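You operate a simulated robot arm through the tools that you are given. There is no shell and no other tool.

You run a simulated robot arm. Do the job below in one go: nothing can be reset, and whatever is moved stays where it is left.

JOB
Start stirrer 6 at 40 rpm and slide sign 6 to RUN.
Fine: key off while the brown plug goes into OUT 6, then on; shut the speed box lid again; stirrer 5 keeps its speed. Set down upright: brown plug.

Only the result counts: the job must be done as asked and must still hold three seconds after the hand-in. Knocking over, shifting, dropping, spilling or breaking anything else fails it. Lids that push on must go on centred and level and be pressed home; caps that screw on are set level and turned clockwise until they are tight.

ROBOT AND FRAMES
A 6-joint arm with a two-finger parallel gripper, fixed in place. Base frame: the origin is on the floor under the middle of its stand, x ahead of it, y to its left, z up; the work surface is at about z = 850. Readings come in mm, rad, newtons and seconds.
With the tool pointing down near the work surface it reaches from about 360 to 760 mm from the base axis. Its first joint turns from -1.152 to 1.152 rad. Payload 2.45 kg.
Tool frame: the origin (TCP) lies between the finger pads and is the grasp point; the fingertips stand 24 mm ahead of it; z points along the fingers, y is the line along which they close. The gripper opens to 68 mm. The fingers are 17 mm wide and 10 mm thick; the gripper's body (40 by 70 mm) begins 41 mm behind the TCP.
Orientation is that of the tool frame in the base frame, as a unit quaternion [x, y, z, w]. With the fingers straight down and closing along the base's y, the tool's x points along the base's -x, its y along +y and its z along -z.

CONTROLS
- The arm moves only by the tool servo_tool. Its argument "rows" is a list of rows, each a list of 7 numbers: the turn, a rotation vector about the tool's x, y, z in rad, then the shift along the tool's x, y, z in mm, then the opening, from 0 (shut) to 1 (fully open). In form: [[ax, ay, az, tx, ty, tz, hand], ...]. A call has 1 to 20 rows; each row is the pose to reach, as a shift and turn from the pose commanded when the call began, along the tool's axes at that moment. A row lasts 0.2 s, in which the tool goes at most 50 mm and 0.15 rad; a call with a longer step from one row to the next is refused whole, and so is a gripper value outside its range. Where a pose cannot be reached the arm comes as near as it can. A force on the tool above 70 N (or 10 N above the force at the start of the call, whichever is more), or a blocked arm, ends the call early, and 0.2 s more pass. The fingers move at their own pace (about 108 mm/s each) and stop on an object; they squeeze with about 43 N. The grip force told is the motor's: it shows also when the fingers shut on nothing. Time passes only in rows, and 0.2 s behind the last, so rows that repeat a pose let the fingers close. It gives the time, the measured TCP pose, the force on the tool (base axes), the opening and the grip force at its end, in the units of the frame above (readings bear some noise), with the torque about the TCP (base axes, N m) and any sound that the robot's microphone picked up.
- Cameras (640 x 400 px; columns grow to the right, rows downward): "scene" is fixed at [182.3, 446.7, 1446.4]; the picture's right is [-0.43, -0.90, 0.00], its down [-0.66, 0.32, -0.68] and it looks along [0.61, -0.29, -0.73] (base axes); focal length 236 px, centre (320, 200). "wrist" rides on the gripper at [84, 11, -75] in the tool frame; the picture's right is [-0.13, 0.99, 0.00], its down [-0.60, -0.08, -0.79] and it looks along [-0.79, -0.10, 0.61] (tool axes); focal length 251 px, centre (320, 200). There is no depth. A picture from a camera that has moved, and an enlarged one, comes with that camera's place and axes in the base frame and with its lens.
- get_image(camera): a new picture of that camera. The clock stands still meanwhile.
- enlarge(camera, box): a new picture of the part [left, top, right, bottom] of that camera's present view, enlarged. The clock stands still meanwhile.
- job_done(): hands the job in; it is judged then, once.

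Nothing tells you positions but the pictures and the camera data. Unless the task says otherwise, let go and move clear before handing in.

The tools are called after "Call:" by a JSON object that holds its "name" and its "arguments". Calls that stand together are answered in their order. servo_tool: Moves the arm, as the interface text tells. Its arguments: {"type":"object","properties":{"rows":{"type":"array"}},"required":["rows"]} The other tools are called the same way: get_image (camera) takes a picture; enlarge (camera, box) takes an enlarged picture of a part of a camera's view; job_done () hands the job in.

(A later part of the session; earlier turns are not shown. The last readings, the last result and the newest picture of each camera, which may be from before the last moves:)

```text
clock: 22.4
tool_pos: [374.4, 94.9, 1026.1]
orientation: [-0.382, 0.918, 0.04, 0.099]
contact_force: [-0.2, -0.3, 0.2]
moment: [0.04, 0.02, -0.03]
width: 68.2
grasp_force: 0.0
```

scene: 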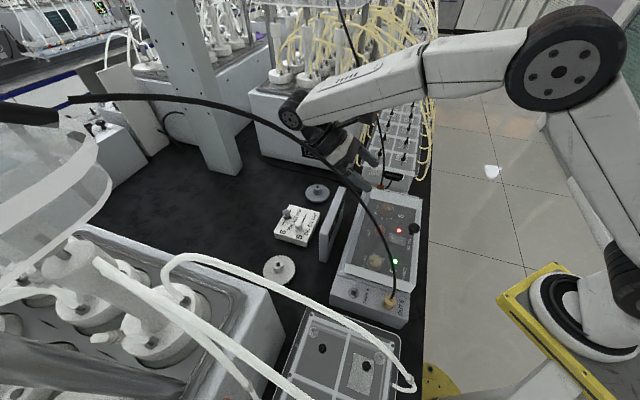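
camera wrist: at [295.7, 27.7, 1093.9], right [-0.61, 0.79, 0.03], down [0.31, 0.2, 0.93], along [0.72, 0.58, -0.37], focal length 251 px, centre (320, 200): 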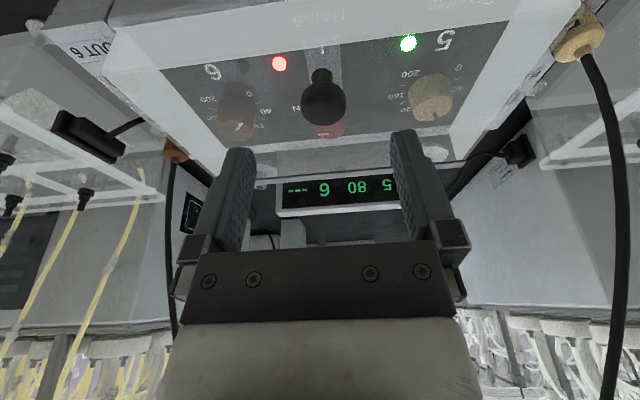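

Call:
{"name": "servo_tool", "arguments": {"rows": [[0, 0, 0, -0.5, -1, 12, 1], [0, 0, 0, -1, -1.7, 22, 1], [0, 0, 0, -1.3, -1.7, 28, 1], [0, 0, 0, -1.3, -1.7, 31.8, 1], [0, 0, 0, -1.3, -1.7, 31.8, 1]]}}

Call:
{"name": "get_image", "arguments": {"camera": "wrist"}}

Call:
{"name": "enlarge", "arguments": {"camera": "wrist", "box": [240, 80, 400, 240]}}

Call:
{"name": "enlarge", "arguments": {"camera": "scene", "box": [370, 170, 470, 260]}}

```text
clock: 23.6
tool_pos: [383.1, 99.5, 994.3]
orientation: [-0.381, 0.918, 0.041, 0.101]
contact_force: [0.3, 0.0, -0.4]
moment: [-0.03, 0.03, 0.01]
width: 68.2
grasp_force: 0.0
```

```text
taken
camera wrist: at [304.0, 38.8, 1050.8], right [-0.61, 0.79, 0.03], down [0.35, 0.24, 0.9], along [0.71, 0.56, -0.43], focal length 251 px, centre (320, 200)
```

wrist: 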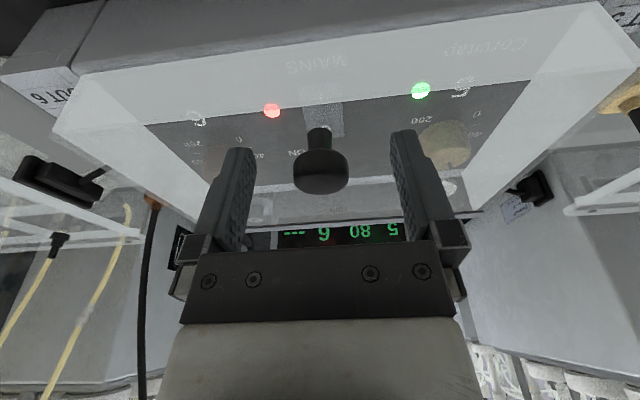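

```text
2.50 times, centred on (320, 160) of wrist
camera zoom: at [304.0, 38.8, 1050.8], right [-0.61, 0.79, 0.03], down [0.35, 0.24, 0.9], along [0.71, 0.56, -0.43], focal length 629 px, centre (320, 300)
```

zoom: 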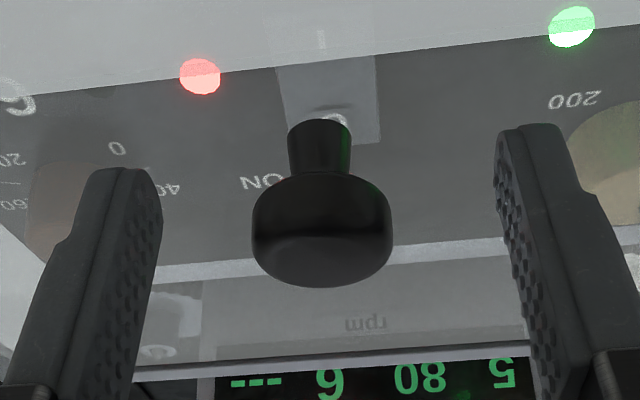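

```text
4.44 times, centred on (420, 215) of scene
camera zoom: at [182.3, 446.7, 1446.4], right [-0.43, -0.9, 0.0], down [-0.66, 0.32, -0.68], along [0.61, -0.29, -0.73], focal length 1050 px, centre (-124, 133)
```

zoom: 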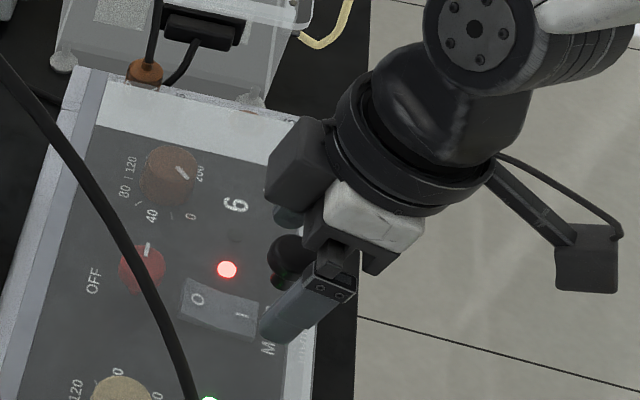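

The knob is centred between the tilted fingers. I'll close on it.

Call:
{"name": "servo_tool", "arguments": {"rows": [[0, 0, 0, 0, 0, 0, 0.5], [0, 0, 0, 0, 0, 0, 0.2], [0, 0, 0, 0, 0, 0, 0.0], [0, 0, 0, 0, 0, 0, 0.0], [0, 0, 0, 0, 0, 0, 0.0]]}}

```text
clock: 24.9
tool_pos: [381.6, 99.8, 993.8]
orientation: [-0.38, 0.919, 0.041, 0.1]
contact_force: [-2.9, 7.9, -0.9]
moment: [0.01, 0.1, 0.05]
width: 25.1
grasp_force: 40.6
```

The grip is good and the loads are small. I'll now rotate the hand with the lid about the hinge.

Call:
{"name": "servo_tool", "arguments": {"rows": [[0, 0.05, 0, -2.9, 0, -6.0, 0], [0, 0.1, 0, -6.1, 0, -12.0, 0], [0, 0.15, 0, -9.6, 0, -17.7, 0], [0, 0.2, 0, -13.4, 0, -23.2, 0], [0, 0.2, 0, -13.4, 0, -23.2, 0]]}}

```text
clock: 26.1
tool_pos: [387.8, 105.7, 1020.9]
orientation: [-0.382, 0.924, 0.002, 0.008]
contact_force: [-11.9, 1.8, 6.5]
moment: [0.59, -0.51, -0.07]
width: 25.1
grasp_force: 40.4
```

The lid is following with no slip. Continuing.

Call:
{"name": "servo_tool", "arguments": {"rows": [[0, 0.05, 0, -3.0, 0.5, -6.1, 0], [0, 0.1, 0, -6.2, 0.5, -12.0, 0], [0, 0.15, 0, -9.7, 0.5, -17.8, 0], [0, 0.2, 0, -13.4, 0.5, -23.3, 0], [0, 0.2, 0, -13.4, 0.5, -23.3, 0]]}}

```text
clock: 27.2
tool_pos: [396.7, 114.0, 1043.3]
orientation: [-0.382, 0.92, -0.035, -0.084]
contact_force: [-10.7, 1.4, 10.5]
moment: [0.71, -0.6, -0.07]
width: 25.1
grasp_force: 40.7
```

Call:
{"name": "servo_tool", "arguments": {"rows": [[0, 0.05, 0, -2.4, 0.3, -6.3, 0], [0, 0.1, 0, -5.5, 0.5, -12.2, 0], [0, 0.15, 0, -9.1, 0.5, -18.0, 0], [0, 0.2, 0, -12.9, 0.5, -23.6, 0], [0, 0.25, 0, -17.0, 0.5, -29.0, 0], [0, 0.3, 0, -21.4, 0.5, -34.1, 0], [0, 0.3, 0, -21.4, 0.5, -34.1, 0]]}}

Call:
{"name": "get_image", "arguments": {"camera": "wrist"}}

Call:
{"name": "get_image", "arguments": {"camera": "scene"}}

```text
clock: 28.9
tool_pos: [415.3, 132.6, 1074.4]
orientation: [-0.371, 0.897, -0.093, -0.221]
contact_force: [-4.3, -3.2, 9.9]
moment: [0.35, -0.33, -0.02]
width: 25.3
grasp_force: 41.2
```

```text
taken
camera wrist: at [378.9, 114.6, 1180.1], right [-0.62, 0.78, -0.06], down [0.69, 0.58, 0.42], along [0.37, 0.22, -0.9], focal length 251 px, centre (320, 200)
```

wrist: 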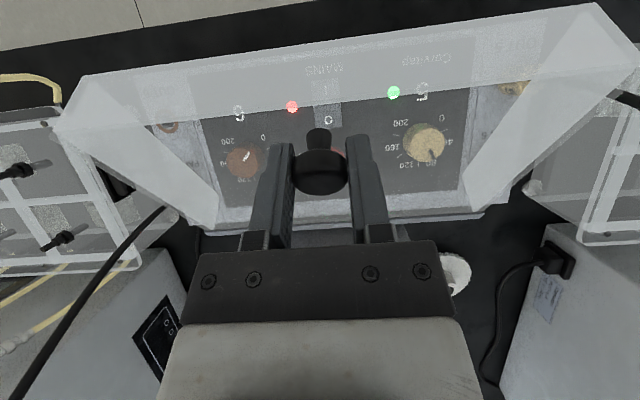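

```text
taken
```

scene: 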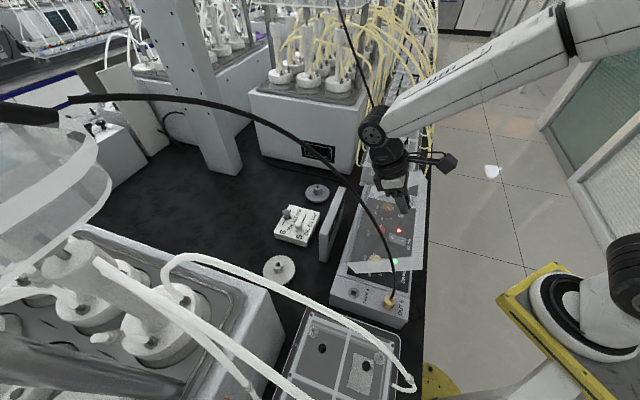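

The lid is about 40° open and firmly held. Continuing the same rotation.

Call:
{"name": "servo_tool", "arguments": {"rows": [[0, 0.05, 0, -2.9, 0, -6.1, 0], [0, 0.1, 0, -6.2, 0, -11.9, 0], [0, 0.15, 0, -9.7, 0, -17.7, 0], [0, 0.2, 0, -13.5, 0, -23.3, 0], [0, 0.25, 0, -17.6, 0, -28.7, 0], [0, 0.3, 0, -22.0, 0, -33.8, 0], [0, 0.3, 0, -22.0, 0, -33.8, 0]]}}

```text
clock: 30.4
tool_pos: [441.4, 158.5, 1093.9]
orientation: [-0.353, 0.854, -0.147, -0.353]
contact_force: [-2.0, -10.4, 22.7]
moment: [0.04, -0.16, 0.03]
width: 25.3
grasp_force: 40.9
```

Call:
{"name": "servo_tool", "arguments": {"rows": [[0, 0.025, 0, -0.7, 0, -3.4, 0], [0, 0.05, 0, -1.6, 0, -6.8, 0], [0, 0.075, 0, -3.1, 0, -9.8, 0], [0, 0.1, 0, -4.8, 0, -12.7, 0], [0, 0.1, 0, -4.8, 0, -12.7, 0]]}}

```text
clock: 31.6
tool_pos: [449.7, 166.7, 1098.2]
orientation: [-0.347, 0.835, -0.164, -0.395]
contact_force: [5.5, -12.3, -4.3]
moment: [-0.46, 0.33, 0.1]
width: 25.3
grasp_force: 40.7
```

Call:
{"name": "servo_tool", "arguments": {"rows": [[0, 0.025, 0, -1.5, 0, -3.1, 0], [0, 0.05, 0, -3.0, 0, -6.2, 0], [0, 0.075, 0, -4.6, 0, -9.2, 0], [0, 0.1, 0, -6.3, 0, -12.1, 0], [0, 0.1, 0, -6.3, 0, -12.1, 0]]}}

Call:
{"name": "get_image", "arguments": {"camera": "scene"}}

Call:
{"name": "get_image", "arguments": {"camera": "wrist"}}

```text
clock: 32.9
tool_pos: [460.2, 176.3, 1101.5]
orientation: [-0.337, 0.815, -0.181, -0.436]
contact_force: [9.5, -14.1, -10.6]
moment: [-0.43, 0.44, 0.06]
width: 25.3
grasp_force: 40.4
```

```text
taken
```

scene: 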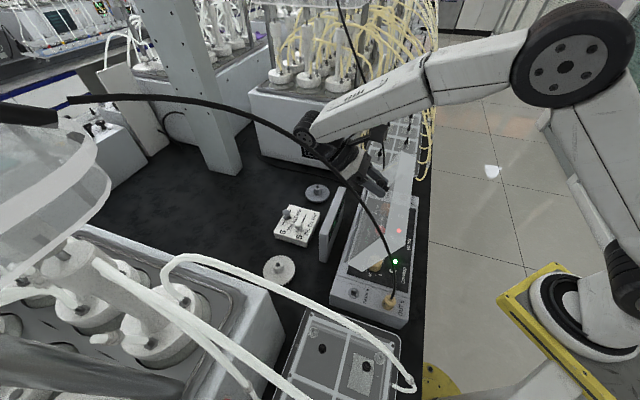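

```text
taken
camera wrist: at [461.3, 196.9, 1213.7], right [-0.65, 0.75, -0.11], down [0.76, 0.65, -0.06], along [0.02, -0.12, -0.99], focal length 251 px, centre (320, 200)
```

wrist: 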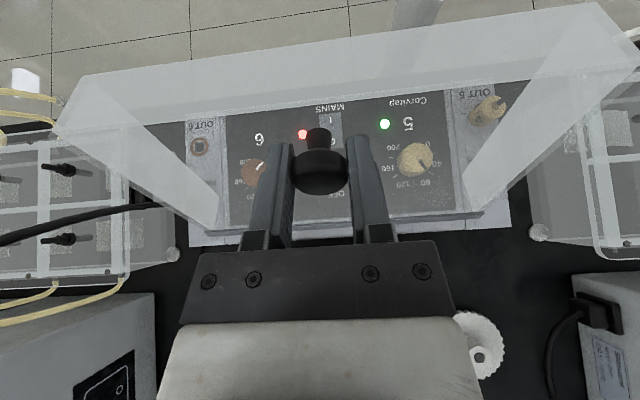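

Call:
{"name": "servo_tool", "arguments": {"rows": [[0, 0.025, 0, -1.7, -0.4, -3.0, 0], [0, 0.05, 0, -3.4, -0.7, -5.9, 0], [0, 0.05, 0, -3.4, -0.7, -5.9, 0]]}}

```text
clock: 33.6
tool_pos: [463.0, 180.9, 1103.9]
orientation: [-0.332, 0.804, -0.189, -0.456]
contact_force: [2.9, -8.3, -0.7]
moment: [-0.26, 0.27, 0.02]
width: 25.4
grasp_force: 40.7
```

Call:
{"name": "servo_tool", "arguments": {"rows": [[0, 0.025, 0, -1.5, 0, -3.0, 0], [0, 0.05, 0, -3.0, 0, -6.1, 0], [0, 0.075, 0, -4.6, 0, -9.1, 0], [0, 0.1, 0, -6.3, 0, -12.1, 0], [0, 0.1, 0, -6.3, 0, -12.1, 0]]}}

```text
clock: 34.9
tool_pos: [455.8, 175.2, 1078.9]
orientation: [-0.325, 0.782, -0.203, -0.492]
contact_force: [14.9, 8.0, -53.3]
moment: [0.61, -0.09, -0.43]
width: 0.0
grasp_force: 23.6
out of reach, approached as far as the arm can: row 2, 3, 4, 5
```

The arm hit its reach limit and the fingers lost the knob. I'll look at what happened.

Call:
{"name": "get_image", "arguments": {"camera": "wrist"}}

Call:
{"name": "enlarge", "arguments": {"camera": "scene", "box": [290, 80, 470, 310]}}

```text
taken
camera wrist: at [468.8, 206.9, 1187.5], right [-0.66, 0.74, -0.11], down [0.74, 0.64, -0.2], along [-0.07, -0.22, -0.97], focal length 251 px, centre (320, 200)
```

wrist: 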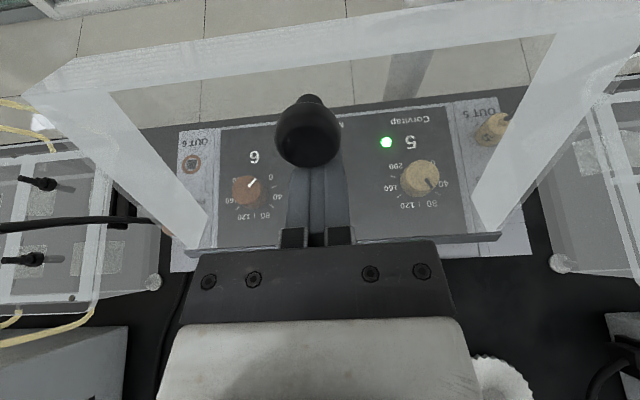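

```text
1.74 times, centred on (380, 195) of scene
camera zoom: at [183.6, 447.3, 1446.1], right [-0.43, -0.9, 0.0], down [-0.66, 0.32, -0.68], along [0.61, -0.3, -0.73], focal length 411 px, centre (216, 209)
```

zoom: 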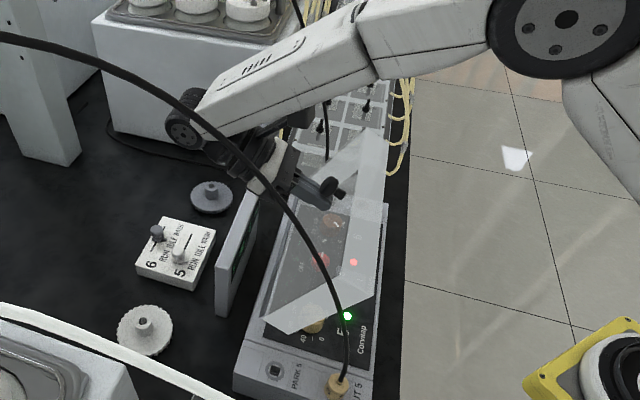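

The fingers have ended up shut beneath the knob stem, with the lid resting at roughly 75–80°. I'll lower a little to see whether the lid follows or stays up on its own hinge.

Call:
{"name": "servo_tool", "arguments": {"rows": [[0, 0, 0, -1.5, 0, 2, 0], [0, 0, 0, -3, 0, 4, 0], [0, 0, 0, -3, 0, 4, 0]]}}

Call:
{"name": "get_image", "arguments": {"camera": "wrist"}}

Call:
{"name": "enlarge", "arguments": {"camera": "scene", "box": [320, 140, 440, 300]}}

```text
clock: 35.6
tool_pos: [454.9, 174.1, 1078.0]
orientation: [-0.324, 0.781, -0.206, -0.492]
contact_force: [3.5, 12.1, -33.1]
moment: [0.16, -0.36, 0.32]
width: 0.0
grasp_force: 23.6
```

```text
taken
camera wrist: at [467.3, 206.0, 1186.4], right [-0.66, 0.74, -0.12], down [0.74, 0.64, -0.2], along [-0.08, -0.22, -0.97], focal length 251 px, centre (320, 200)
```

wrist: 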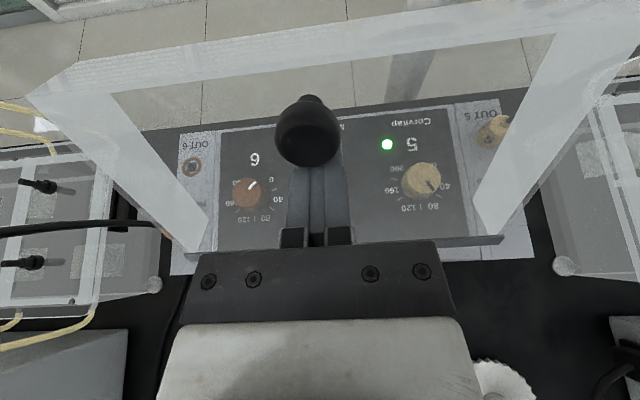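

```text
2.50 times, centred on (380, 220) of scene
camera zoom: at [182.9, 447.3, 1446.1], right [-0.43, -0.9, 0.0], down [-0.66, 0.32, -0.68], along [0.61, -0.3, -0.73], focal length 590 px, centre (170, 150)
```

zoom: 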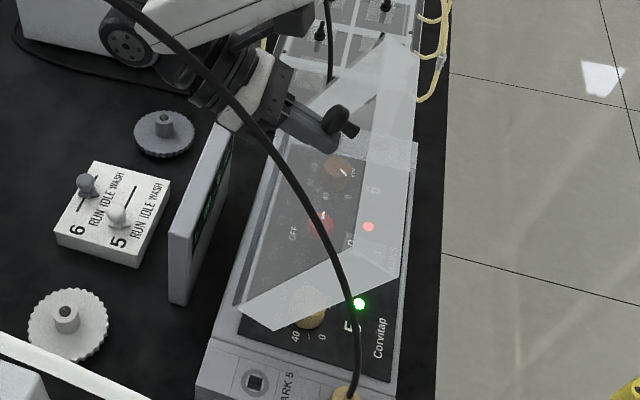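

The lid rests at about 64°, wedged on the fingers between cap and lid. I'll rotate it back down under control to closed.

Call:
{"name": "servo_tool", "arguments": {"rows": [[0, -0.05, 0, 1.0, 0, 5.7, 0], [0, -0.1, 0, 1.9, 0, 11.4, 0], [0, -0.15, 0, 2.3, 0, 17.1, 0], [0, -0.2, 0, 2.5, 0, 22.9, 0], [0, -0.25, 0, 2.3, 0, 28.6, 0], [0, -0.3, 0, 2.0, 0, 34.4, 0], [0, -0.35, 0, 1.3, 0, 40.1, 0], [0, -0.4, 0, 0.4, 0, 45.8, 0], [0, -0.4, 0, 0.4, 0, 45.8, 0]]}}

Call:
{"name": "get_image", "arguments": {"camera": "wrist"}}

```text
clock: 37.6
tool_pos: [426.1, 147.4, 1058.3]
orientation: [-0.359, 0.865, -0.135, -0.324]
contact_force: [18.1, 32.6, -41.4]
moment: [0.24, -0.48, 0.16]
width: 0.2
grasp_force: 23.6
```

```text
taken
camera wrist: at [407.3, 145.9, 1171.1], right [-0.63, 0.77, -0.09], down [0.74, 0.64, 0.2], along [0.21, 0.06, -0.98], focal length 251 px, centre (320, 200)
```

wrist: 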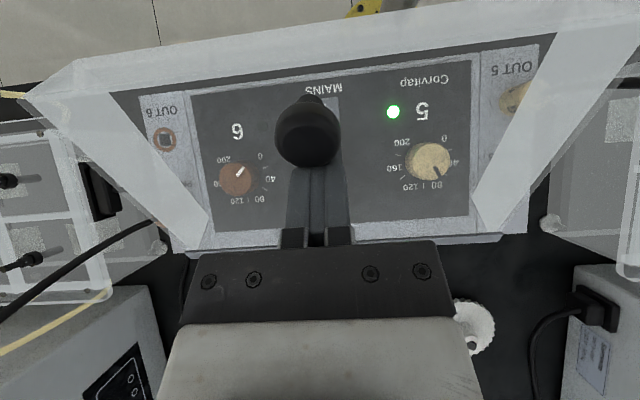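

Call:
{"name": "servo_tool", "arguments": {"rows": [[0, -0.05, 0, 0.1, 0, 6.0, 0], [0, -0.1, 0, 0.2, 0, 11.6, 0], [0, -0.15, 0, 0.6, 0, 17.3, 0], [0, -0.2, 0, 1.0, 0, 22.9, 0], [0, -0.25, 0, 0.8, 0, 28.6, 0], [0, -0.3, 0, 0.5, 0, 34.3, 0], [0, -0.35, 0, -0.2, 0, 39.9, 0], [0, -0.4, 0, -0.9, 0, 45.5, 0], [0, -0.45, 0, -2.2, 0, 51.0, 0], [0, -0.5, 0, -3.6, 0, 56.5, 0], [0, -0.55, 0, -5.4, 0, 62.0, 0], [0, -0.6, 0, -7.3, 0, 67.3, 0], [0, -0.6, 0, -7.3, 0, 67.3, 0]]}}

Call:
{"name": "get_image", "arguments": {"camera": "wrist"}}

Call:
{"name": "enlarge", "arguments": {"camera": "scene", "box": [320, 160, 460, 310]}}

```text
clock: 40.5
tool_pos: [400.7, 118.6, 1006.9]
orientation: [-0.383, 0.922, -0.026, -0.054]
contact_force: [20.0, 28.7, -12.1]
moment: [0.36, -0.14, -0.08]
width: 0.1
grasp_force: 23.1
```

```text
taken
camera wrist: at [338.3, 75.2, 1092.5], right [-0.61, 0.79, -0.02], down [0.54, 0.44, 0.72], along [0.58, 0.43, -0.7], focal length 251 px, centre (320, 200)
```

wrist: 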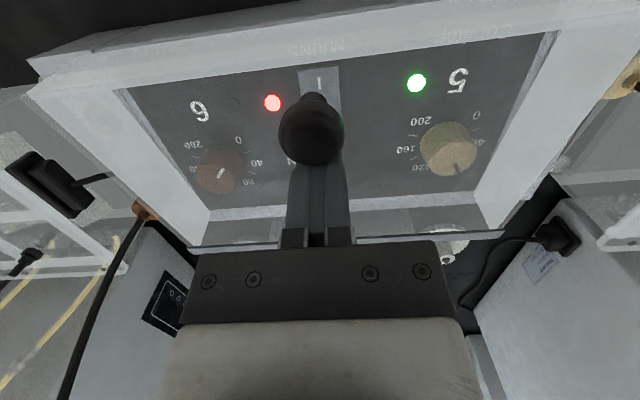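

```text
2.67 times, centred on (390, 235) of scene
camera zoom: at [183.0, 447.6, 1446.0], right [-0.43, -0.9, 0.0], down [-0.66, 0.32, -0.68], along [0.61, -0.3, -0.73], focal length 630 px, centre (133, 107)
```

zoom: 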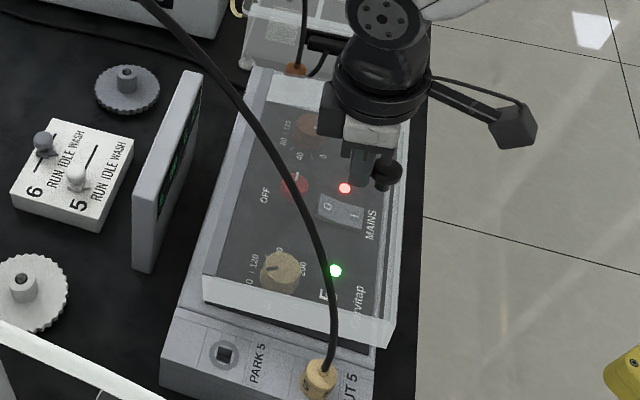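

Call:
{"name": "servo_tool", "arguments": {"rows": [[0, -0.03, 0, 0.5, 0, 3.4, 0], [0, -0.06, 0, 1.0, 0, 6.7, 0], [0, -0.09, 0, 1.7, 0, 10.1, 0], [0, -0.1, 0, 1.7, 0, 12, 0], [0, -0.1, 0, 1.7, 0, 12, 0]]}}

Call:
{"name": "enlarge", "arguments": {"camera": "scene", "box": [320, 160, 460, 310]}}

```text
clock: 41.6
tool_pos: [397.2, 116.2, 995.6]
orientation: [-0.384, 0.923, -0.007, -0.008]
contact_force: [17.4, 30.2, -4.3]
moment: [0.33, -0.17, -0.07]
width: 0.0
grasp_force: 23.3
```

```text
2.67 times, centred on (390, 235) of scene
camera zoom: at [182.9, 447.6, 1446.0], right [-0.43, -0.9, 0.0], down [-0.66, 0.32, -0.68], along [0.61, -0.3, -0.73], focal length 630 px, centre (133, 107)
```

zoom: 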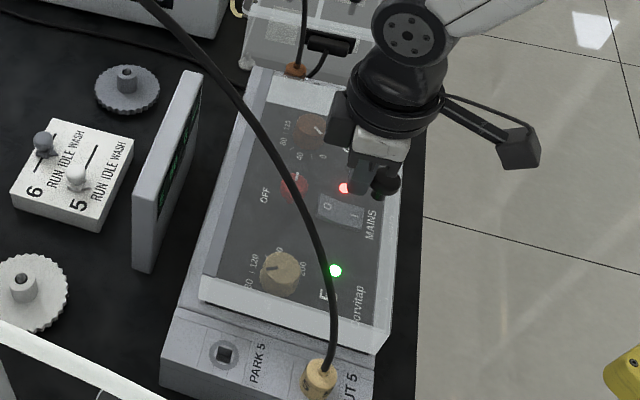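

The lid is down. I'll ease off the knob and rise clear.

Call:
{"name": "servo_tool", "arguments": {"rows": [[0, 0, 0, -2, 0, 1, 0], [0, 0, 0, -4, 0, 1, 0], [0, 0, 0, -4, 0, -10, 0], [0, 0, 0, -4, 0, -40, 0.5], [0, 0, 0, -4, 0, -60, 1], [0, 0, 0, -4, 0, -60, 1]]}}

Call:
{"name": "enlarge", "arguments": {"camera": "scene", "box": [320, 160, 460, 310]}}

Call:
{"name": "get_image", "arguments": {"camera": "wrist"}}

```text
clock: 43.0
tool_pos: [397.0, 117.9, 1055.5]
orientation: [-0.383, 0.923, -0.008, -0.016]
contact_force: [0.4, -0.7, -1.0]
moment: [0.02, 0.02, 0.0]
width: 68.0
grasp_force: 0.0
```

```text
2.67 times, centred on (390, 235) of scene
camera zoom: at [182.3, 446.7, 1446.4], right [-0.43, -0.9, 0.0], down [-0.66, 0.32, -0.68], along [0.61, -0.29, -0.73], focal length 630 px, centre (133, 107)
```

zoom: 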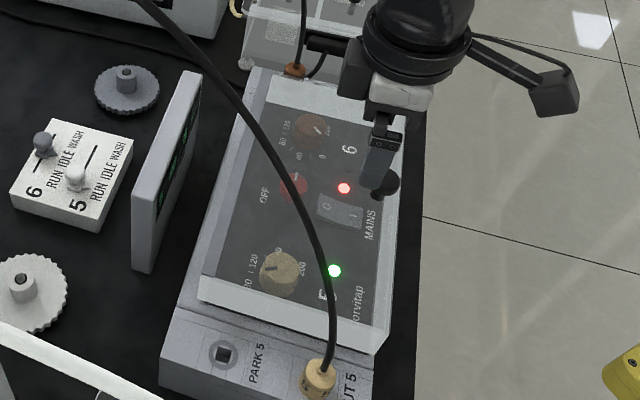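

```text
taken
camera wrist: at [330.6, 69.5, 1133.0], right [-0.61, 0.79, -0.01], down [0.5, 0.39, 0.77], along [0.61, 0.47, -0.64], focal length 251 px, centre (320, 200)
```

wrist: 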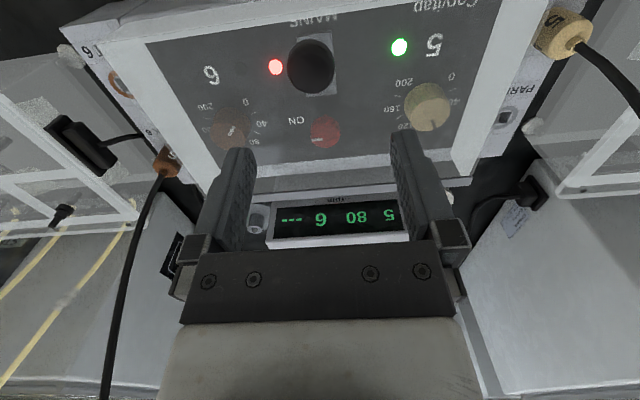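

The lid is closed and everything is unchanged. I'll re-grip the knob with the forward tilt and lift slightly, then test whether the hinge holds the lid by itself.

Call:
{"name": "servo_tool", "arguments": {"rows": [[0, -0.08, 0, 10, -0.7, 5, 1], [0, -0.16, 0, 20, -1.4, 13, 1], [0, -0.246, 0, 29.5, -2.1, 23.6, 1], [0, -0.246, 0, 29.5, -2.1, 23.6, 1]]}}

```text
clock: 44.0
tool_pos: [376.7, 95.3, 1031.6]
orientation: [-0.38, 0.919, 0.04, 0.099]
contact_force: [-0.5, 0.0, -0.1]
moment: [0.02, 0.0, -0.03]
width: 67.8
grasp_force: 0.0
```

Call:
{"name": "servo_tool", "arguments": {"rows": [[0, 0, 0, 0.5, -0.2, 15, 1], [0, 0, 0, 1.0, -0.5, 28, 1], [0, 0, 0, 1.3, -0.5, 37.9, 1], [0, 0, 0, 1.3, -0.5, 37.9, 0.5], [0, 0, 0, 1.3, -0.5, 37.9, 0.0], [0, 0, 0, 1.3, -0.5, 37.9, 0.0], [0, 0, 0, 1.3, -0.5, 37.9, 0.0]]}}

```text
clock: 45.6
tool_pos: [383.1, 100.3, 994.5]
orientation: [-0.382, 0.918, 0.04, 0.098]
contact_force: [-3.7, 15.0, -2.2]
moment: [0.09, 0.11, 0.01]
width: 25.3
grasp_force: 40.8
```

Call:
{"name": "servo_tool", "arguments": {"rows": [[0, 0.05, 0, -2.9, 0.3, -6.0, 0], [0, 0.1, 0, -6.1, 0.5, -12.0, 0], [0, 0.15, 0, -9.6, 0.5, -17.7, 0], [0, 0.2, 0, -13.4, 0.5, -23.2, 0], [0, 0.2, 0, -13.4, 0.5, -23.2, 0.36], [0, 0.2, 0, -13.4, 0.5, -23.2, 0.36]]}}

Call:
{"name": "enlarge", "arguments": {"camera": "scene", "box": [320, 160, 460, 310]}}

```text
clock: 47.0
tool_pos: [387.7, 105.4, 1020.5]
orientation: [-0.383, 0.924, 0.002, 0.005]
contact_force: [-1.1, 1.7, -2.4]
moment: [0.01, -0.06, -0.05]
width: 26.2
grasp_force: 1.0
```

```text
2.67 times, centred on (390, 235) of scene
camera zoom: at [182.3, 446.8, 1446.4], right [-0.43, -0.9, 0.0], down [-0.66, 0.32, -0.68], along [0.61, -0.29, -0.73], focal length 630 px, centre (133, 107)
```

zoom: 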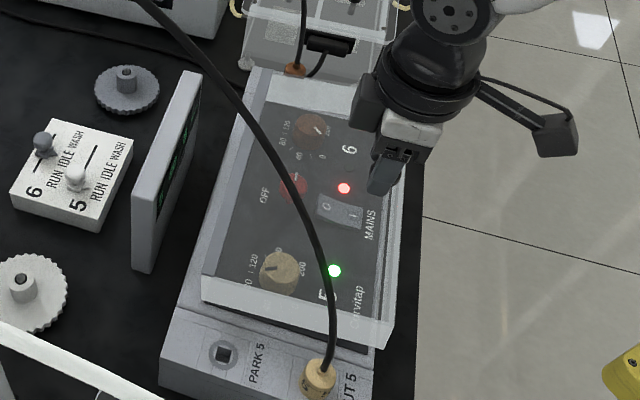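

With the fingers loose and no load, the lid seems to be staying up. I'll open fully and check that it holds.

Call:
{"name": "servo_tool", "arguments": {"rows": [[0, 0, 0, 0, 0, 0, 0.6], [0, 0, 0, 0, 0, 0, 1], [0, 0, 0, 0, 0, 0, 1], [0, 0, 0, 0, 0, 0, 1], [0, 0, 0, 0, 0, 0, 1]]}}

Call:
{"name": "enlarge", "arguments": {"camera": "scene", "box": [320, 160, 460, 310]}}

Call:
{"name": "get_image", "arguments": {"camera": "wrist"}}

```text
clock: 48.2
tool_pos: [388.2, 105.3, 1020.3]
orientation: [-0.382, 0.924, 0.001, 0.006]
contact_force: [0.5, 0.8, -0.3]
moment: [0.03, 0.04, 0.0]
width: 68.1
grasp_force: 0.0
```

```text
2.67 times, centred on (390, 235) of scene
camera zoom: at [182.3, 446.7, 1446.4], right [-0.43, -0.9, 0.0], down [-0.66, 0.32, -0.68], along [0.61, -0.29, -0.73], focal length 630 px, centre (133, 107)
```

zoom: 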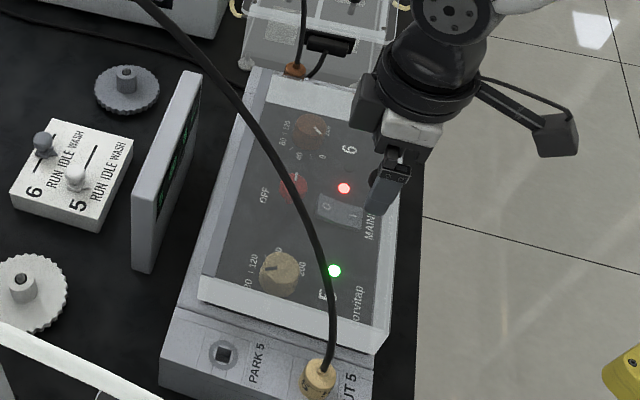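

```text
taken
camera wrist: at [319.5, 54.6, 1094.0], right [-0.61, 0.79, 0.0], down [0.47, 0.37, 0.8], along [0.63, 0.49, -0.6], focal length 251 px, centre (320, 200)
```

wrist: 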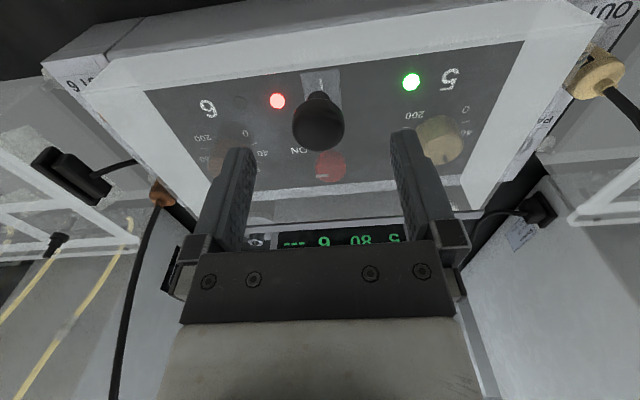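

The lid sinks slowly when released, so the hinge is damped. That means I can loosen the grip briefly, rotate the hand back around the knob, and re-grip. I'll grip the knob again and lift as before.

Call:
{"name": "servo_tool", "arguments": {"rows": [[0, -0.1, 0, 3, 0, 8, 1], [0, -0.2, 0, 8.2, 0, 18, 1], [0, -0.2, 0, 8.2, 0, 25.9, 1], [0, -0.2, 0, 8.2, 0, 25.9, 0.5], [0, -0.2, 0, 8.2, 0, 25.9, 0], [0, -0.2, 0, 8.2, 0, 25.9, 0], [0, -0.2, 0, 8.2, 0, 25.9, 0]]}}

```text
clock: 49.9
tool_pos: [383.7, 100.8, 992.7]
orientation: [-0.381, 0.918, 0.04, 0.099]
contact_force: [-0.6, 0.3, -1.2]
moment: [0.03, -0.04, -0.05]
width: 25.4
grasp_force: 41.2
```

Call:
{"name": "servo_tool", "arguments": {"rows": [[0, 0.05, 0, -2.7, 0, -6.0, 0], [0, 0.1, 0, -5.8, 0, -11.9, 0], [0, 0.15, 0, -9.1, 0, -17.6, 0], [0, 0.2, 0, -12.7, 0, -23.1, 0], [0, 0.25, 0, -16.6, 0, -28.5, 0], [0, 0.3, 0, -20.7, 0, -33.7, 0], [0, 0.35, 0, -25.2, 0, -38.5, 0], [0, 0.4, 0, -29.8, 0, -43.3, 0], [0, 0.4, 0, -29.8, 0, -43.3, 0]]}}

```text
clock: 51.9
tool_pos: [396.1, 114.4, 1043.4]
orientation: [-0.381, 0.92, -0.036, -0.086]
contact_force: [-4.3, -3.7, 10.1]
moment: [0.58, -0.62, -0.07]
width: 25.5
grasp_force: 40.8
```

Call:
{"name": "servo_tool", "arguments": {"rows": [[0, 0.05, 0, -1.9, 0, -6.5, 0], [0, 0.1, 0, -5.0, 0, -12.3, 0], [0, 0.15, 0, -8.4, 0, -18.2, 0], [0, 0.2, 0, -12.0, 0, -23.7, 0], [0, 0.25, 0, -15.9, 0, -29.0, 0], [0, 0.3, 0, -20.1, 0, -34.3, 0], [0, 0.35, 0, -24.6, 0, -39.2, 0], [0, 0.4, 0, -29.2, 0, -44.0, 0], [0, 0.4, 0, -29.2, 0, -44.0, 0]]}}

```text
clock: 53.9
tool_pos: [424.6, 141.1, 1080.8]
orientation: [-0.366, 0.884, -0.113, -0.267]
contact_force: [3.5, 8.9, -2.4]
moment: [0.66, -0.66, -0.03]
width: 25.4
grasp_force: 40.8
```

Call:
{"name": "servo_tool", "arguments": {"rows": [[0, 0.05, 0, -2.8, 0, -6.1, 0], [0, 0.1, 0, -5.8, 0, -12.0, 0], [0, 0.15, 0, -9.2, 0, -17.8, 0], [0, 0.2, 0, -12.9, 0, -23.3, 0], [0, 0.25, 0, -16.8, 0, -28.8, 0], [0, 0.3, 0, -20.9, 0, -33.9, 0], [0, 0.35, 0, -25.5, 0, -38.9, 0], [0, 0.35, 0, -25.5, 0, -38.9, 0]]}}

Call:
{"name": "get_image", "arguments": {"camera": "wrist"}}

Call:
{"name": "enlarge", "arguments": {"camera": "scene", "box": [320, 140, 440, 300]}}

```text
clock: 55.6
tool_pos: [453.1, 170.3, 1098.2]
orientation: [-0.342, 0.824, -0.174, -0.417]
contact_force: [1.6, 4.2, 13.6]
moment: [0.67, -0.72, -0.03]
width: 25.3
grasp_force: 40.6
```

```text
taken
camera wrist: at [451.8, 187.5, 1211.8], right [-0.65, 0.75, -0.11], down [0.76, 0.65, -0.02], along [0.06, -0.09, -0.99], focal length 251 px, centre (320, 200)
```

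wrist: 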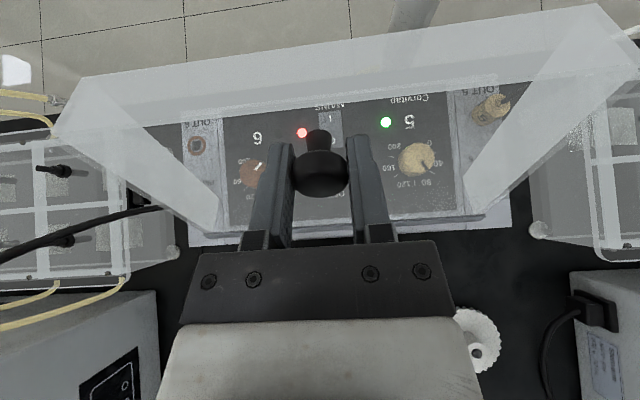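

```text
2.50 times, centred on (380, 220) of scene
camera zoom: at [182.1, 446.7, 1446.4], right [-0.43, -0.9, 0.0], down [-0.66, 0.32, -0.68], along [0.61, -0.29, -0.73], focal length 590 px, centre (170, 150)
```

zoom: 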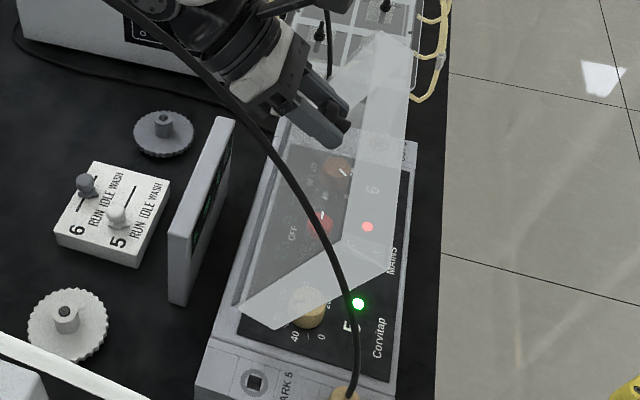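

The lid is at about 66° and firmly held. Now a quick loosen, rotate back 0.3 rad around the knob, and re-grip.

Call:
{"name": "servo_tool", "arguments": {"rows": [[0, -0.15, 0, 1, 0, 1.5, 0.42], [0, -0.3, 0, 2.5, 0, 4, 0.42], [0, -0.3, 0, 2.5, 0, 4, 0], [0, -0.3, 0, 2.5, 0, 4, 0]]}}

Call:
{"name": "get_image", "arguments": {"camera": "wrist"}}

Call:
{"name": "enlarge", "arguments": {"camera": "scene", "box": [320, 140, 440, 300]}}

```text
clock: 56.6
tool_pos: [450.0, 167.3, 1098.1]
orientation: [-0.364, 0.878, -0.12, -0.288]
contact_force: [0.4, 0.7, -0.5]
moment: [0.02, -0.03, -0.02]
width: 0.0
grasp_force: 22.9
```

```text
taken
camera wrist: at [424.7, 160.2, 1208.9], right [-0.63, 0.77, -0.08], down [0.73, 0.62, 0.28], along [0.26, 0.12, -0.96], focal length 251 px, centre (320, 200)
```

wrist: 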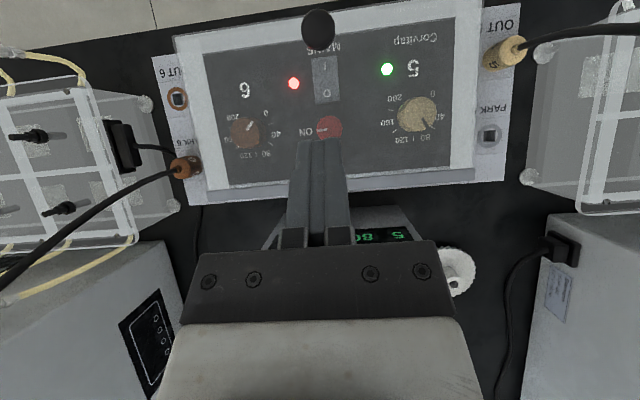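

```text
2.50 times, centred on (380, 220) of scene
camera zoom: at [182.3, 446.7, 1446.4], right [-0.43, -0.9, 0.0], down [-0.66, 0.32, -0.68], along [0.61, -0.29, -0.73], focal length 590 px, centre (170, 150)
```

zoom: 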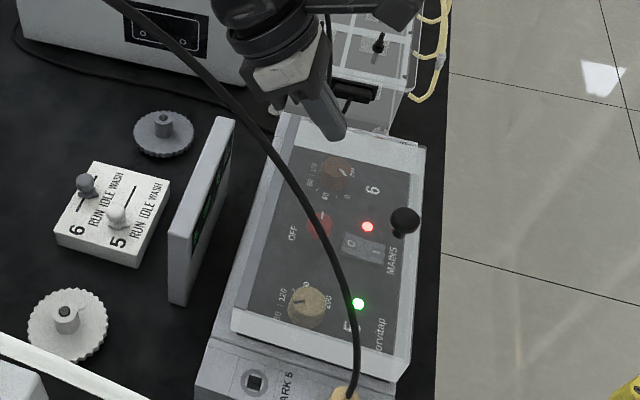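

When loosened, the lid falls shut at once, so regrasping mid-air won't work. I'll check in free space how far the hand can tilt at the positions where the lid would be nearly upright.

Call:
{"name": "servo_tool", "arguments": {"rows": [[0, 0.09, 0, -14, 0, -12, 0], [0, 0.18, 0, -28, 0, -24, 0], [0, 0.27, 0, -40.7, 0, -34.9, 0], [0, 0.27, 0, -40.7, 0, -34.9, 0]]}}

Call:
{"name": "servo_tool", "arguments": {"rows": [[0, 0.04, 0, 0, 0, 0, 0], [0, 0.08, 0, 0, 0, 0, 0], [0, 0.12, 0, 0, 0, 0, 0], [0, 0.16, 0, 0, 0, 0, 0]]}}

```text
clock: 57.6
tool_pos: [488.2, 206.0, 1102.7]
orientation: [-0.344, 0.831, -0.168, -0.404]
contact_force: [-0.3, -0.1, 0.2]
moment: [0.0, 0.01, 0.01]
width: 0.0
grasp_force: 23.4
```

```text
clock: 58.6
tool_pos: [470.7, 191.2, 1087.1]
orientation: [-0.33, 0.796, -0.195, -0.468]
contact_force: [-0.2, 0.7, -0.2]
moment: [0.01, 0.01, 0.0]
width: 0.0
grasp_force: 23.6
out of reach, approached as far as the arm can: row 2, 3, 4
```

The reachable tilt there is about 0.95 rad. I'll go back, grip the knob again, rotate rigidly with the lid as far as possible, and then ease it past upright in small slip steps.

Call:
{"name": "servo_tool", "arguments": {"rows": [[0, -0.13, 0, 7.4, 0, 9, 0], [0, -0.26, 0, 14.8, 0, 18, 0.3], [0, -0.39, 0, 22.2, 0, 27, 0.6], [0, -0.52, 0, 29.6, 0, 36, 1], [0, -0.65, 0, 37, 0, 45, 1], [0, -0.76, 0, 44.4, 0, 53.1, 1], [0, -0.76, 0, 44.4, 0, 53.1, 1]]}}

```text
clock: 60.2
tool_pos: [423.5, 142.5, 1099.5]
orientation: [-0.378, 0.913, -0.059, -0.141]
contact_force: [0.2, -0.5, 0.7]
moment: [0.05, 0.0, -0.04]
width: 67.9
grasp_force: 0.1
```

Call:
{"name": "servo_tool", "arguments": {"rows": [[0, -0.13, 0, 10.7, -0.3, 21, 1], [0, -0.26, 0, 21.4, -0.6, 42, 1], [0, -0.39, 0, 32.1, -0.9, 63, 1], [0, -0.52, 0, 42.9, -1.1, 84.4, 1], [0, -0.52, 0, 42.9, -1.1, 84.4, 1]]}}

Call:
{"name": "enlarge", "arguments": {"camera": "scene", "box": [320, 160, 460, 310]}}

```text
clock: 61.5
tool_pos: [377.8, 94.0, 1031.6]
orientation: [-0.38, 0.919, 0.041, 0.1]
contact_force: [-0.1, 0.7, -1.2]
moment: [-0.03, -0.02, 0.01]
width: 68.0
grasp_force: 0.1
```

```text
2.67 times, centred on (390, 235) of scene
camera zoom: at [182.3, 446.7, 1446.4], right [-0.43, -0.9, 0.0], down [-0.66, 0.32, -0.68], along [0.61, -0.29, -0.73], focal length 630 px, centre (133, 107)
```

zoom: 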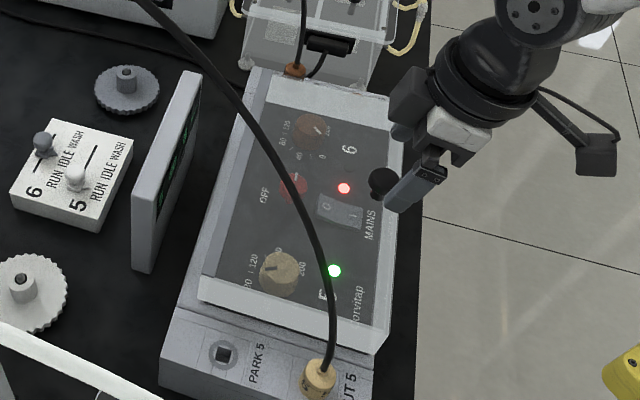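

Call:
{"name": "servo_tool", "arguments": {"rows": [[0, 0, 0, 0, 0.4, 16, 1], [0, 0, 0, 0.1, 0.7, 31, 1], [0, 0, 0, 0.1, 0.7, 41, 1], [0, 0, 0, 0.1, 0.7, 41, 0.5], [0, 0, 0, 0.1, 0.7, 41, 0.0], [0, 0, 0, 0.1, 0.7, 41, 0.0], [0, 0, 0, 0.1, 0.7, 41, 0.0]]}}

```text
clock: 63.0
tool_pos: [383.8, 101.8, 993.1]
orientation: [-0.38, 0.919, 0.04, 0.102]
contact_force: [11.6, -10.4, 21.7]
moment: [0.21, -0.51, -0.04]
width: 25.5
grasp_force: 40.9
```

Call:
{"name": "servo_tool", "arguments": {"rows": [[0, 0.05, 0, -3.5, 0, -6.8, 0], [0, 0.1, 0, -6.6, 0, -12.7, 0], [0, 0.15, 0, -9.9, 0, -18.3, 0], [0, 0.2, 0, -13.4, 0, -23.9, 0], [0, 0.25, 0, -17.3, 0, -29.1, 0], [0, 0.3, 0, -21.5, 0, -34.4, 0], [0, 0.35, 0, -25.9, 0, -39.3, 0], [0, 0.4, 0, -30.5, 0, -43.9, 0], [0, 0.4, 0, -30.5, 0, -43.9, 0]]}}

```text
clock: 65.0
tool_pos: [397.9, 116.1, 1042.0]
orientation: [-0.383, 0.919, -0.038, -0.084]
contact_force: [29.9, -20.5, -0.5]
moment: [0.22, -0.53, 0.11]
width: 25.4
grasp_force: 41.1
```

Call:
{"name": "servo_tool", "arguments": {"rows": [[0, 0.05, 0, -2.0, -1, -6.4, 0], [0, 0.1, 0, -5.0, -2, -12.2, 0], [0, 0.15, 0, -8.3, -2, -18.0, 0], [0, 0.2, 0, -12.0, -2, -23.6, 0], [0, 0.25, 0, -15.9, -2, -28.9, 0], [0, 0.3, 0, -20.0, -2, -34.0, 0], [0, 0.35, 0, -24.5, -2, -39.0, 0], [0, 0.4, 0, -29.1, -2, -43.8, 0], [0, 0.4, 0, -29.1, -2, -43.8, 0]]}}

```text
clock: 67.0
tool_pos: [424.4, 142.4, 1079.6]
orientation: [-0.367, 0.884, -0.111, -0.267]
contact_force: [7.9, 7.2, -3.2]
moment: [0.7, -0.7, -0.03]
width: 25.4
grasp_force: 41.1
```

Call:
{"name": "servo_tool", "arguments": {"rows": [[0, 0.05, 0, -2.8, 0, -6.1, 0], [0, 0.1, 0, -5.8, 0, -12.0, 0], [0, 0.15, 0, -9.2, 0, -17.7, 0], [0, 0.2, 0, -12.8, 0, -23.2, 0], [0, 0.25, 0, -16.7, 0, -28.6, 0], [0, 0.3, 0, -20.8, 0, -33.8, 0], [0, 0.35, 0, -25.2, 0, -38.7, 0], [0, 0.4, 0, -29.9, 0, -43.5, 0], [0, 0.4, 0, -29.9, 0, -43.5, 0]]}}

Call:
{"name": "get_image", "arguments": {"camera": "wrist"}}

```text
clock: 69.0
tool_pos: [459.2, 176.7, 1098.5]
orientation: [-0.337, 0.813, -0.183, -0.438]
contact_force: [4.1, 3.8, 3.3]
moment: [0.54, -0.65, -0.01]
width: 25.2
grasp_force: 40.9
```

```text
taken
camera wrist: at [461.1, 196.8, 1210.6], right [-0.65, 0.75, -0.11], down [0.76, 0.65, -0.07], along [0.02, -0.13, -0.99], focal length 251 px, centre (320, 200)
```

wrist: 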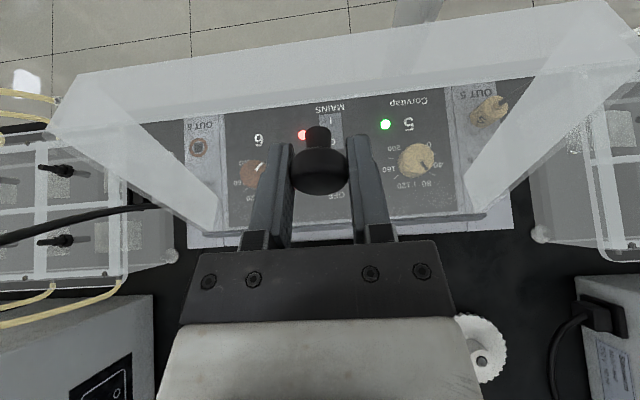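

The lid is at about 69° with very small forces. From here I'll keep the hand angle nearly fixed and ease the knob along its arc in short steps.

Call:
{"name": "servo_tool", "arguments": {"rows": [[0, 0.01, 0, -1.3, 0, -3.0, 0], [0, 0.02, 0, -2.6, 0, -6.1, 0], [0, 0.02, 0, -4.0, 0, -9.1, 0], [0, 0.02, 0, -5.4, 0, -12.1, 0], [0, 0.02, 0, -5.4, 0, -12.1, 0]]}}

Call:
{"name": "get_image", "arguments": {"camera": "wrist"}}

```text
clock: 70.2
tool_pos: [466.5, 184.2, 1100.3]
orientation: [-0.335, 0.809, -0.185, -0.446]
contact_force: [-5.5, -8.2, -1.8]
moment: [-0.85, 0.83, 0.02]
width: 25.1
grasp_force: 41.4
```

```text
taken
camera wrist: at [471.6, 207.2, 1212.2], right [-0.65, 0.75, -0.11], down [0.76, 0.65, -0.09], along [0.01, -0.14, -0.99], focal length 251 px, centre (320, 200)
```

wrist: 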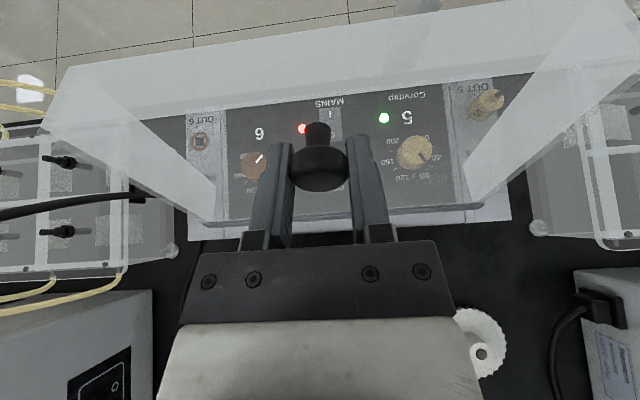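

Call:
{"name": "servo_tool", "arguments": {"rows": [[0, 0, 0, -1.5, 0, -3.0, 0], [0, -0.01, 0, -3.1, 0, -6.0, 0], [0, -0.02, 0, -4.8, 0, -8.9, 0], [0, -0.03, 0, -6.4, 0, -11.7, 0], [0, -0.03, 0, -6.4, 0, -11.7, 0]]}}

Call:
{"name": "get_image", "arguments": {"camera": "wrist"}}

```text
clock: 71.5
tool_pos: [477.6, 193.2, 1101.8]
orientation: [-0.338, 0.816, -0.181, -0.433]
contact_force: [-9.8, -2.9, 6.3]
moment: [-0.82, 0.82, -0.05]
width: 25.2
grasp_force: 40.7
```

```text
taken
camera wrist: at [478.4, 214.0, 1214.1], right [-0.65, 0.75, -0.11], down [0.76, 0.65, -0.06], along [0.03, -0.12, -0.99], focal length 251 px, centre (320, 200)
```

wrist: 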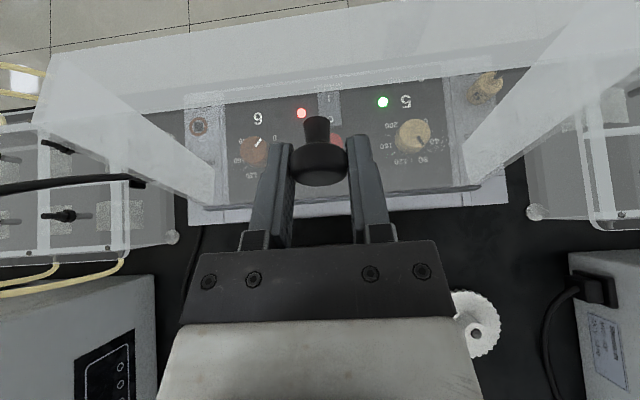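

Call:
{"name": "servo_tool", "arguments": {"rows": [[0, -0.01, 0, -1.9, 0, -2.8, 0], [0, -0.02, 0, -3.8, 0, -5.5, 0], [0, -0.03, 0, -5.8, 0, -8.1, 0], [0, -0.04, 0, -7.9, 0, -10.7, 0], [0, -0.04, 0, -7.9, 0, -10.7, 0]]}}

Call:
{"name": "get_image", "arguments": {"camera": "wrist"}}

```text
clock: 72.7
tool_pos: [487.0, 203.7, 1101.9]
orientation: [-0.341, 0.824, -0.173, -0.417]
contact_force: [-12.1, 0.6, 8.4]
moment: [-0.77, 0.8, -0.06]
width: 25.3
grasp_force: 40.6
```

```text
taken
camera wrist: at [484.8, 220.4, 1214.3], right [-0.65, 0.75, -0.11], down [0.76, 0.65, -0.02], along [0.06, -0.09, -0.99], focal length 251 px, centre (320, 200)
```

wrist: 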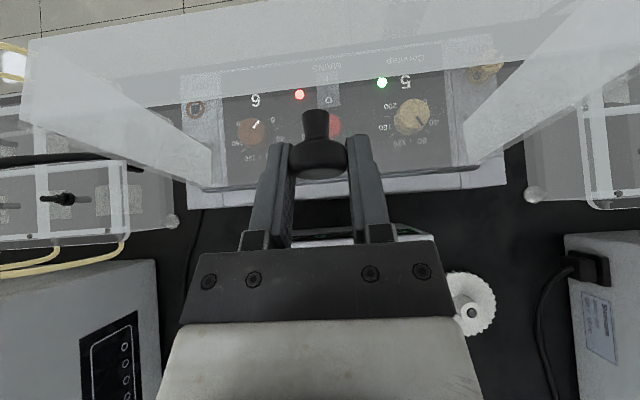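

Call:
{"name": "servo_tool", "arguments": {"rows": [[0, -0.01, 0, -2.1, 0, -2.6, 0], [0, -0.02, 0, -4.3, 0, -5.2, 0], [0, -0.03, 0, -6.6, 0, -7.5, 0], [0, -0.04, 0, -8.9, 0, -9.8, 0], [0, -0.04, 0, -8.9, 0, -9.8, 0]]}}

Call:
{"name": "get_image", "arguments": {"camera": "wrist"}}

Call:
{"name": "enlarge", "arguments": {"camera": "scene", "box": [320, 140, 440, 300]}}

```text
clock: 73.8
tool_pos: [497.4, 213.0, 1098.8]
orientation: [-0.344, 0.833, -0.166, -0.4]
contact_force: [-5.3, -2.2, -8.4]
moment: [-0.22, 0.28, 0.04]
width: 23.7
grasp_force: 39.3
```

```text
taken
camera wrist: at [491.0, 226.6, 1211.9], right [-0.64, 0.76, -0.1], down [0.76, 0.65, 0.02], along [0.08, -0.06, -0.99], focal length 251 px, centre (320, 200)
```

wrist: 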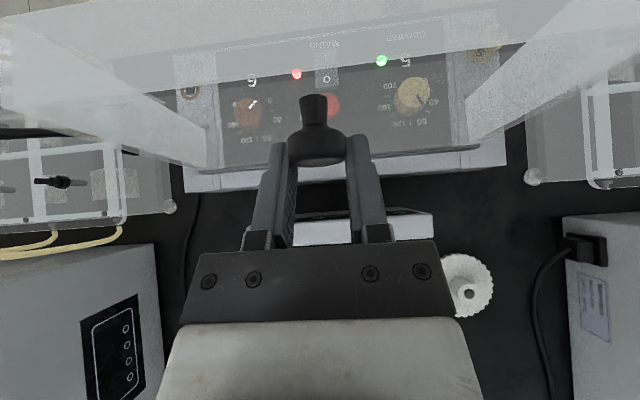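

```text
2.50 times, centred on (380, 220) of scene
camera zoom: at [182.3, 446.7, 1446.4], right [-0.43, -0.9, 0.0], down [-0.66, 0.32, -0.68], along [0.61, -0.29, -0.73], focal length 590 px, centre (170, 150)
```

zoom: 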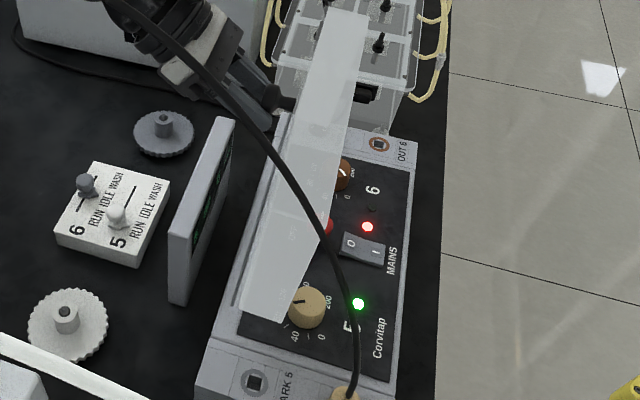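

The lid is at roughly 87° with the knob near the edge of the pads, only a little short of tipping over. One brisk pull along the arc followed by a release should carry it past its balance point.

Call:
{"name": "servo_tool", "arguments": {"rows": [[0, -0.05, 0, -31.9, 0, -24.0, 0], [0, -0.09, 0, -40.8, 0, -28.8, 1], [0, -0.09, 0, -40.8, 0, -28.8, 1], [0, -0.09, 0, -40.8, 0, -28.8, 1]]}}

Call:
{"name": "get_image", "arguments": {"camera": "wrist"}}

Call:
{"name": "get_image", "arguments": {"camera": "scene"}}

```text
clock: 74.8
tool_pos: [530.3, 246.1, 1085.2]
orientation: [-0.352, 0.85, -0.15, -0.362]
contact_force: [-0.4, -1.0, -0.1]
moment: [-0.01, -0.01, 0.0]
width: 67.8
grasp_force: 0.0
```

```text
taken
camera wrist: at [517.4, 253.6, 1198.8], right [-0.64, 0.76, -0.09], down [0.76, 0.65, 0.11], along [0.15, 0.0, -0.99], focal length 251 px, centre (320, 200)
```

wrist: 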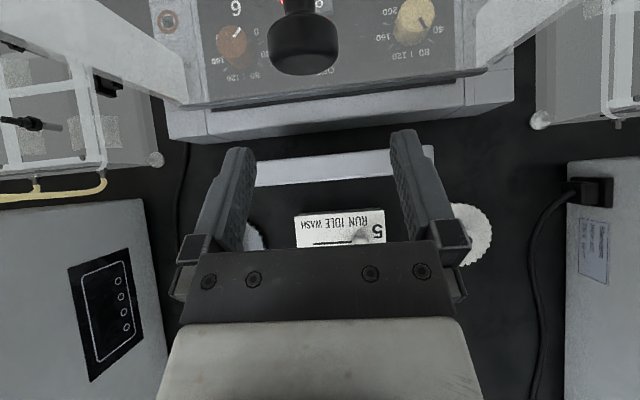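

```text
taken
```

scene: 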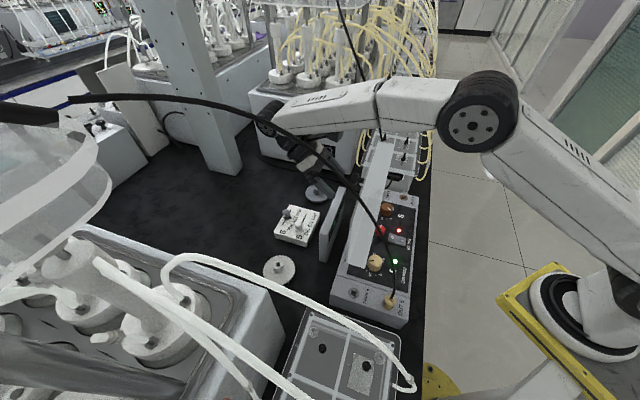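

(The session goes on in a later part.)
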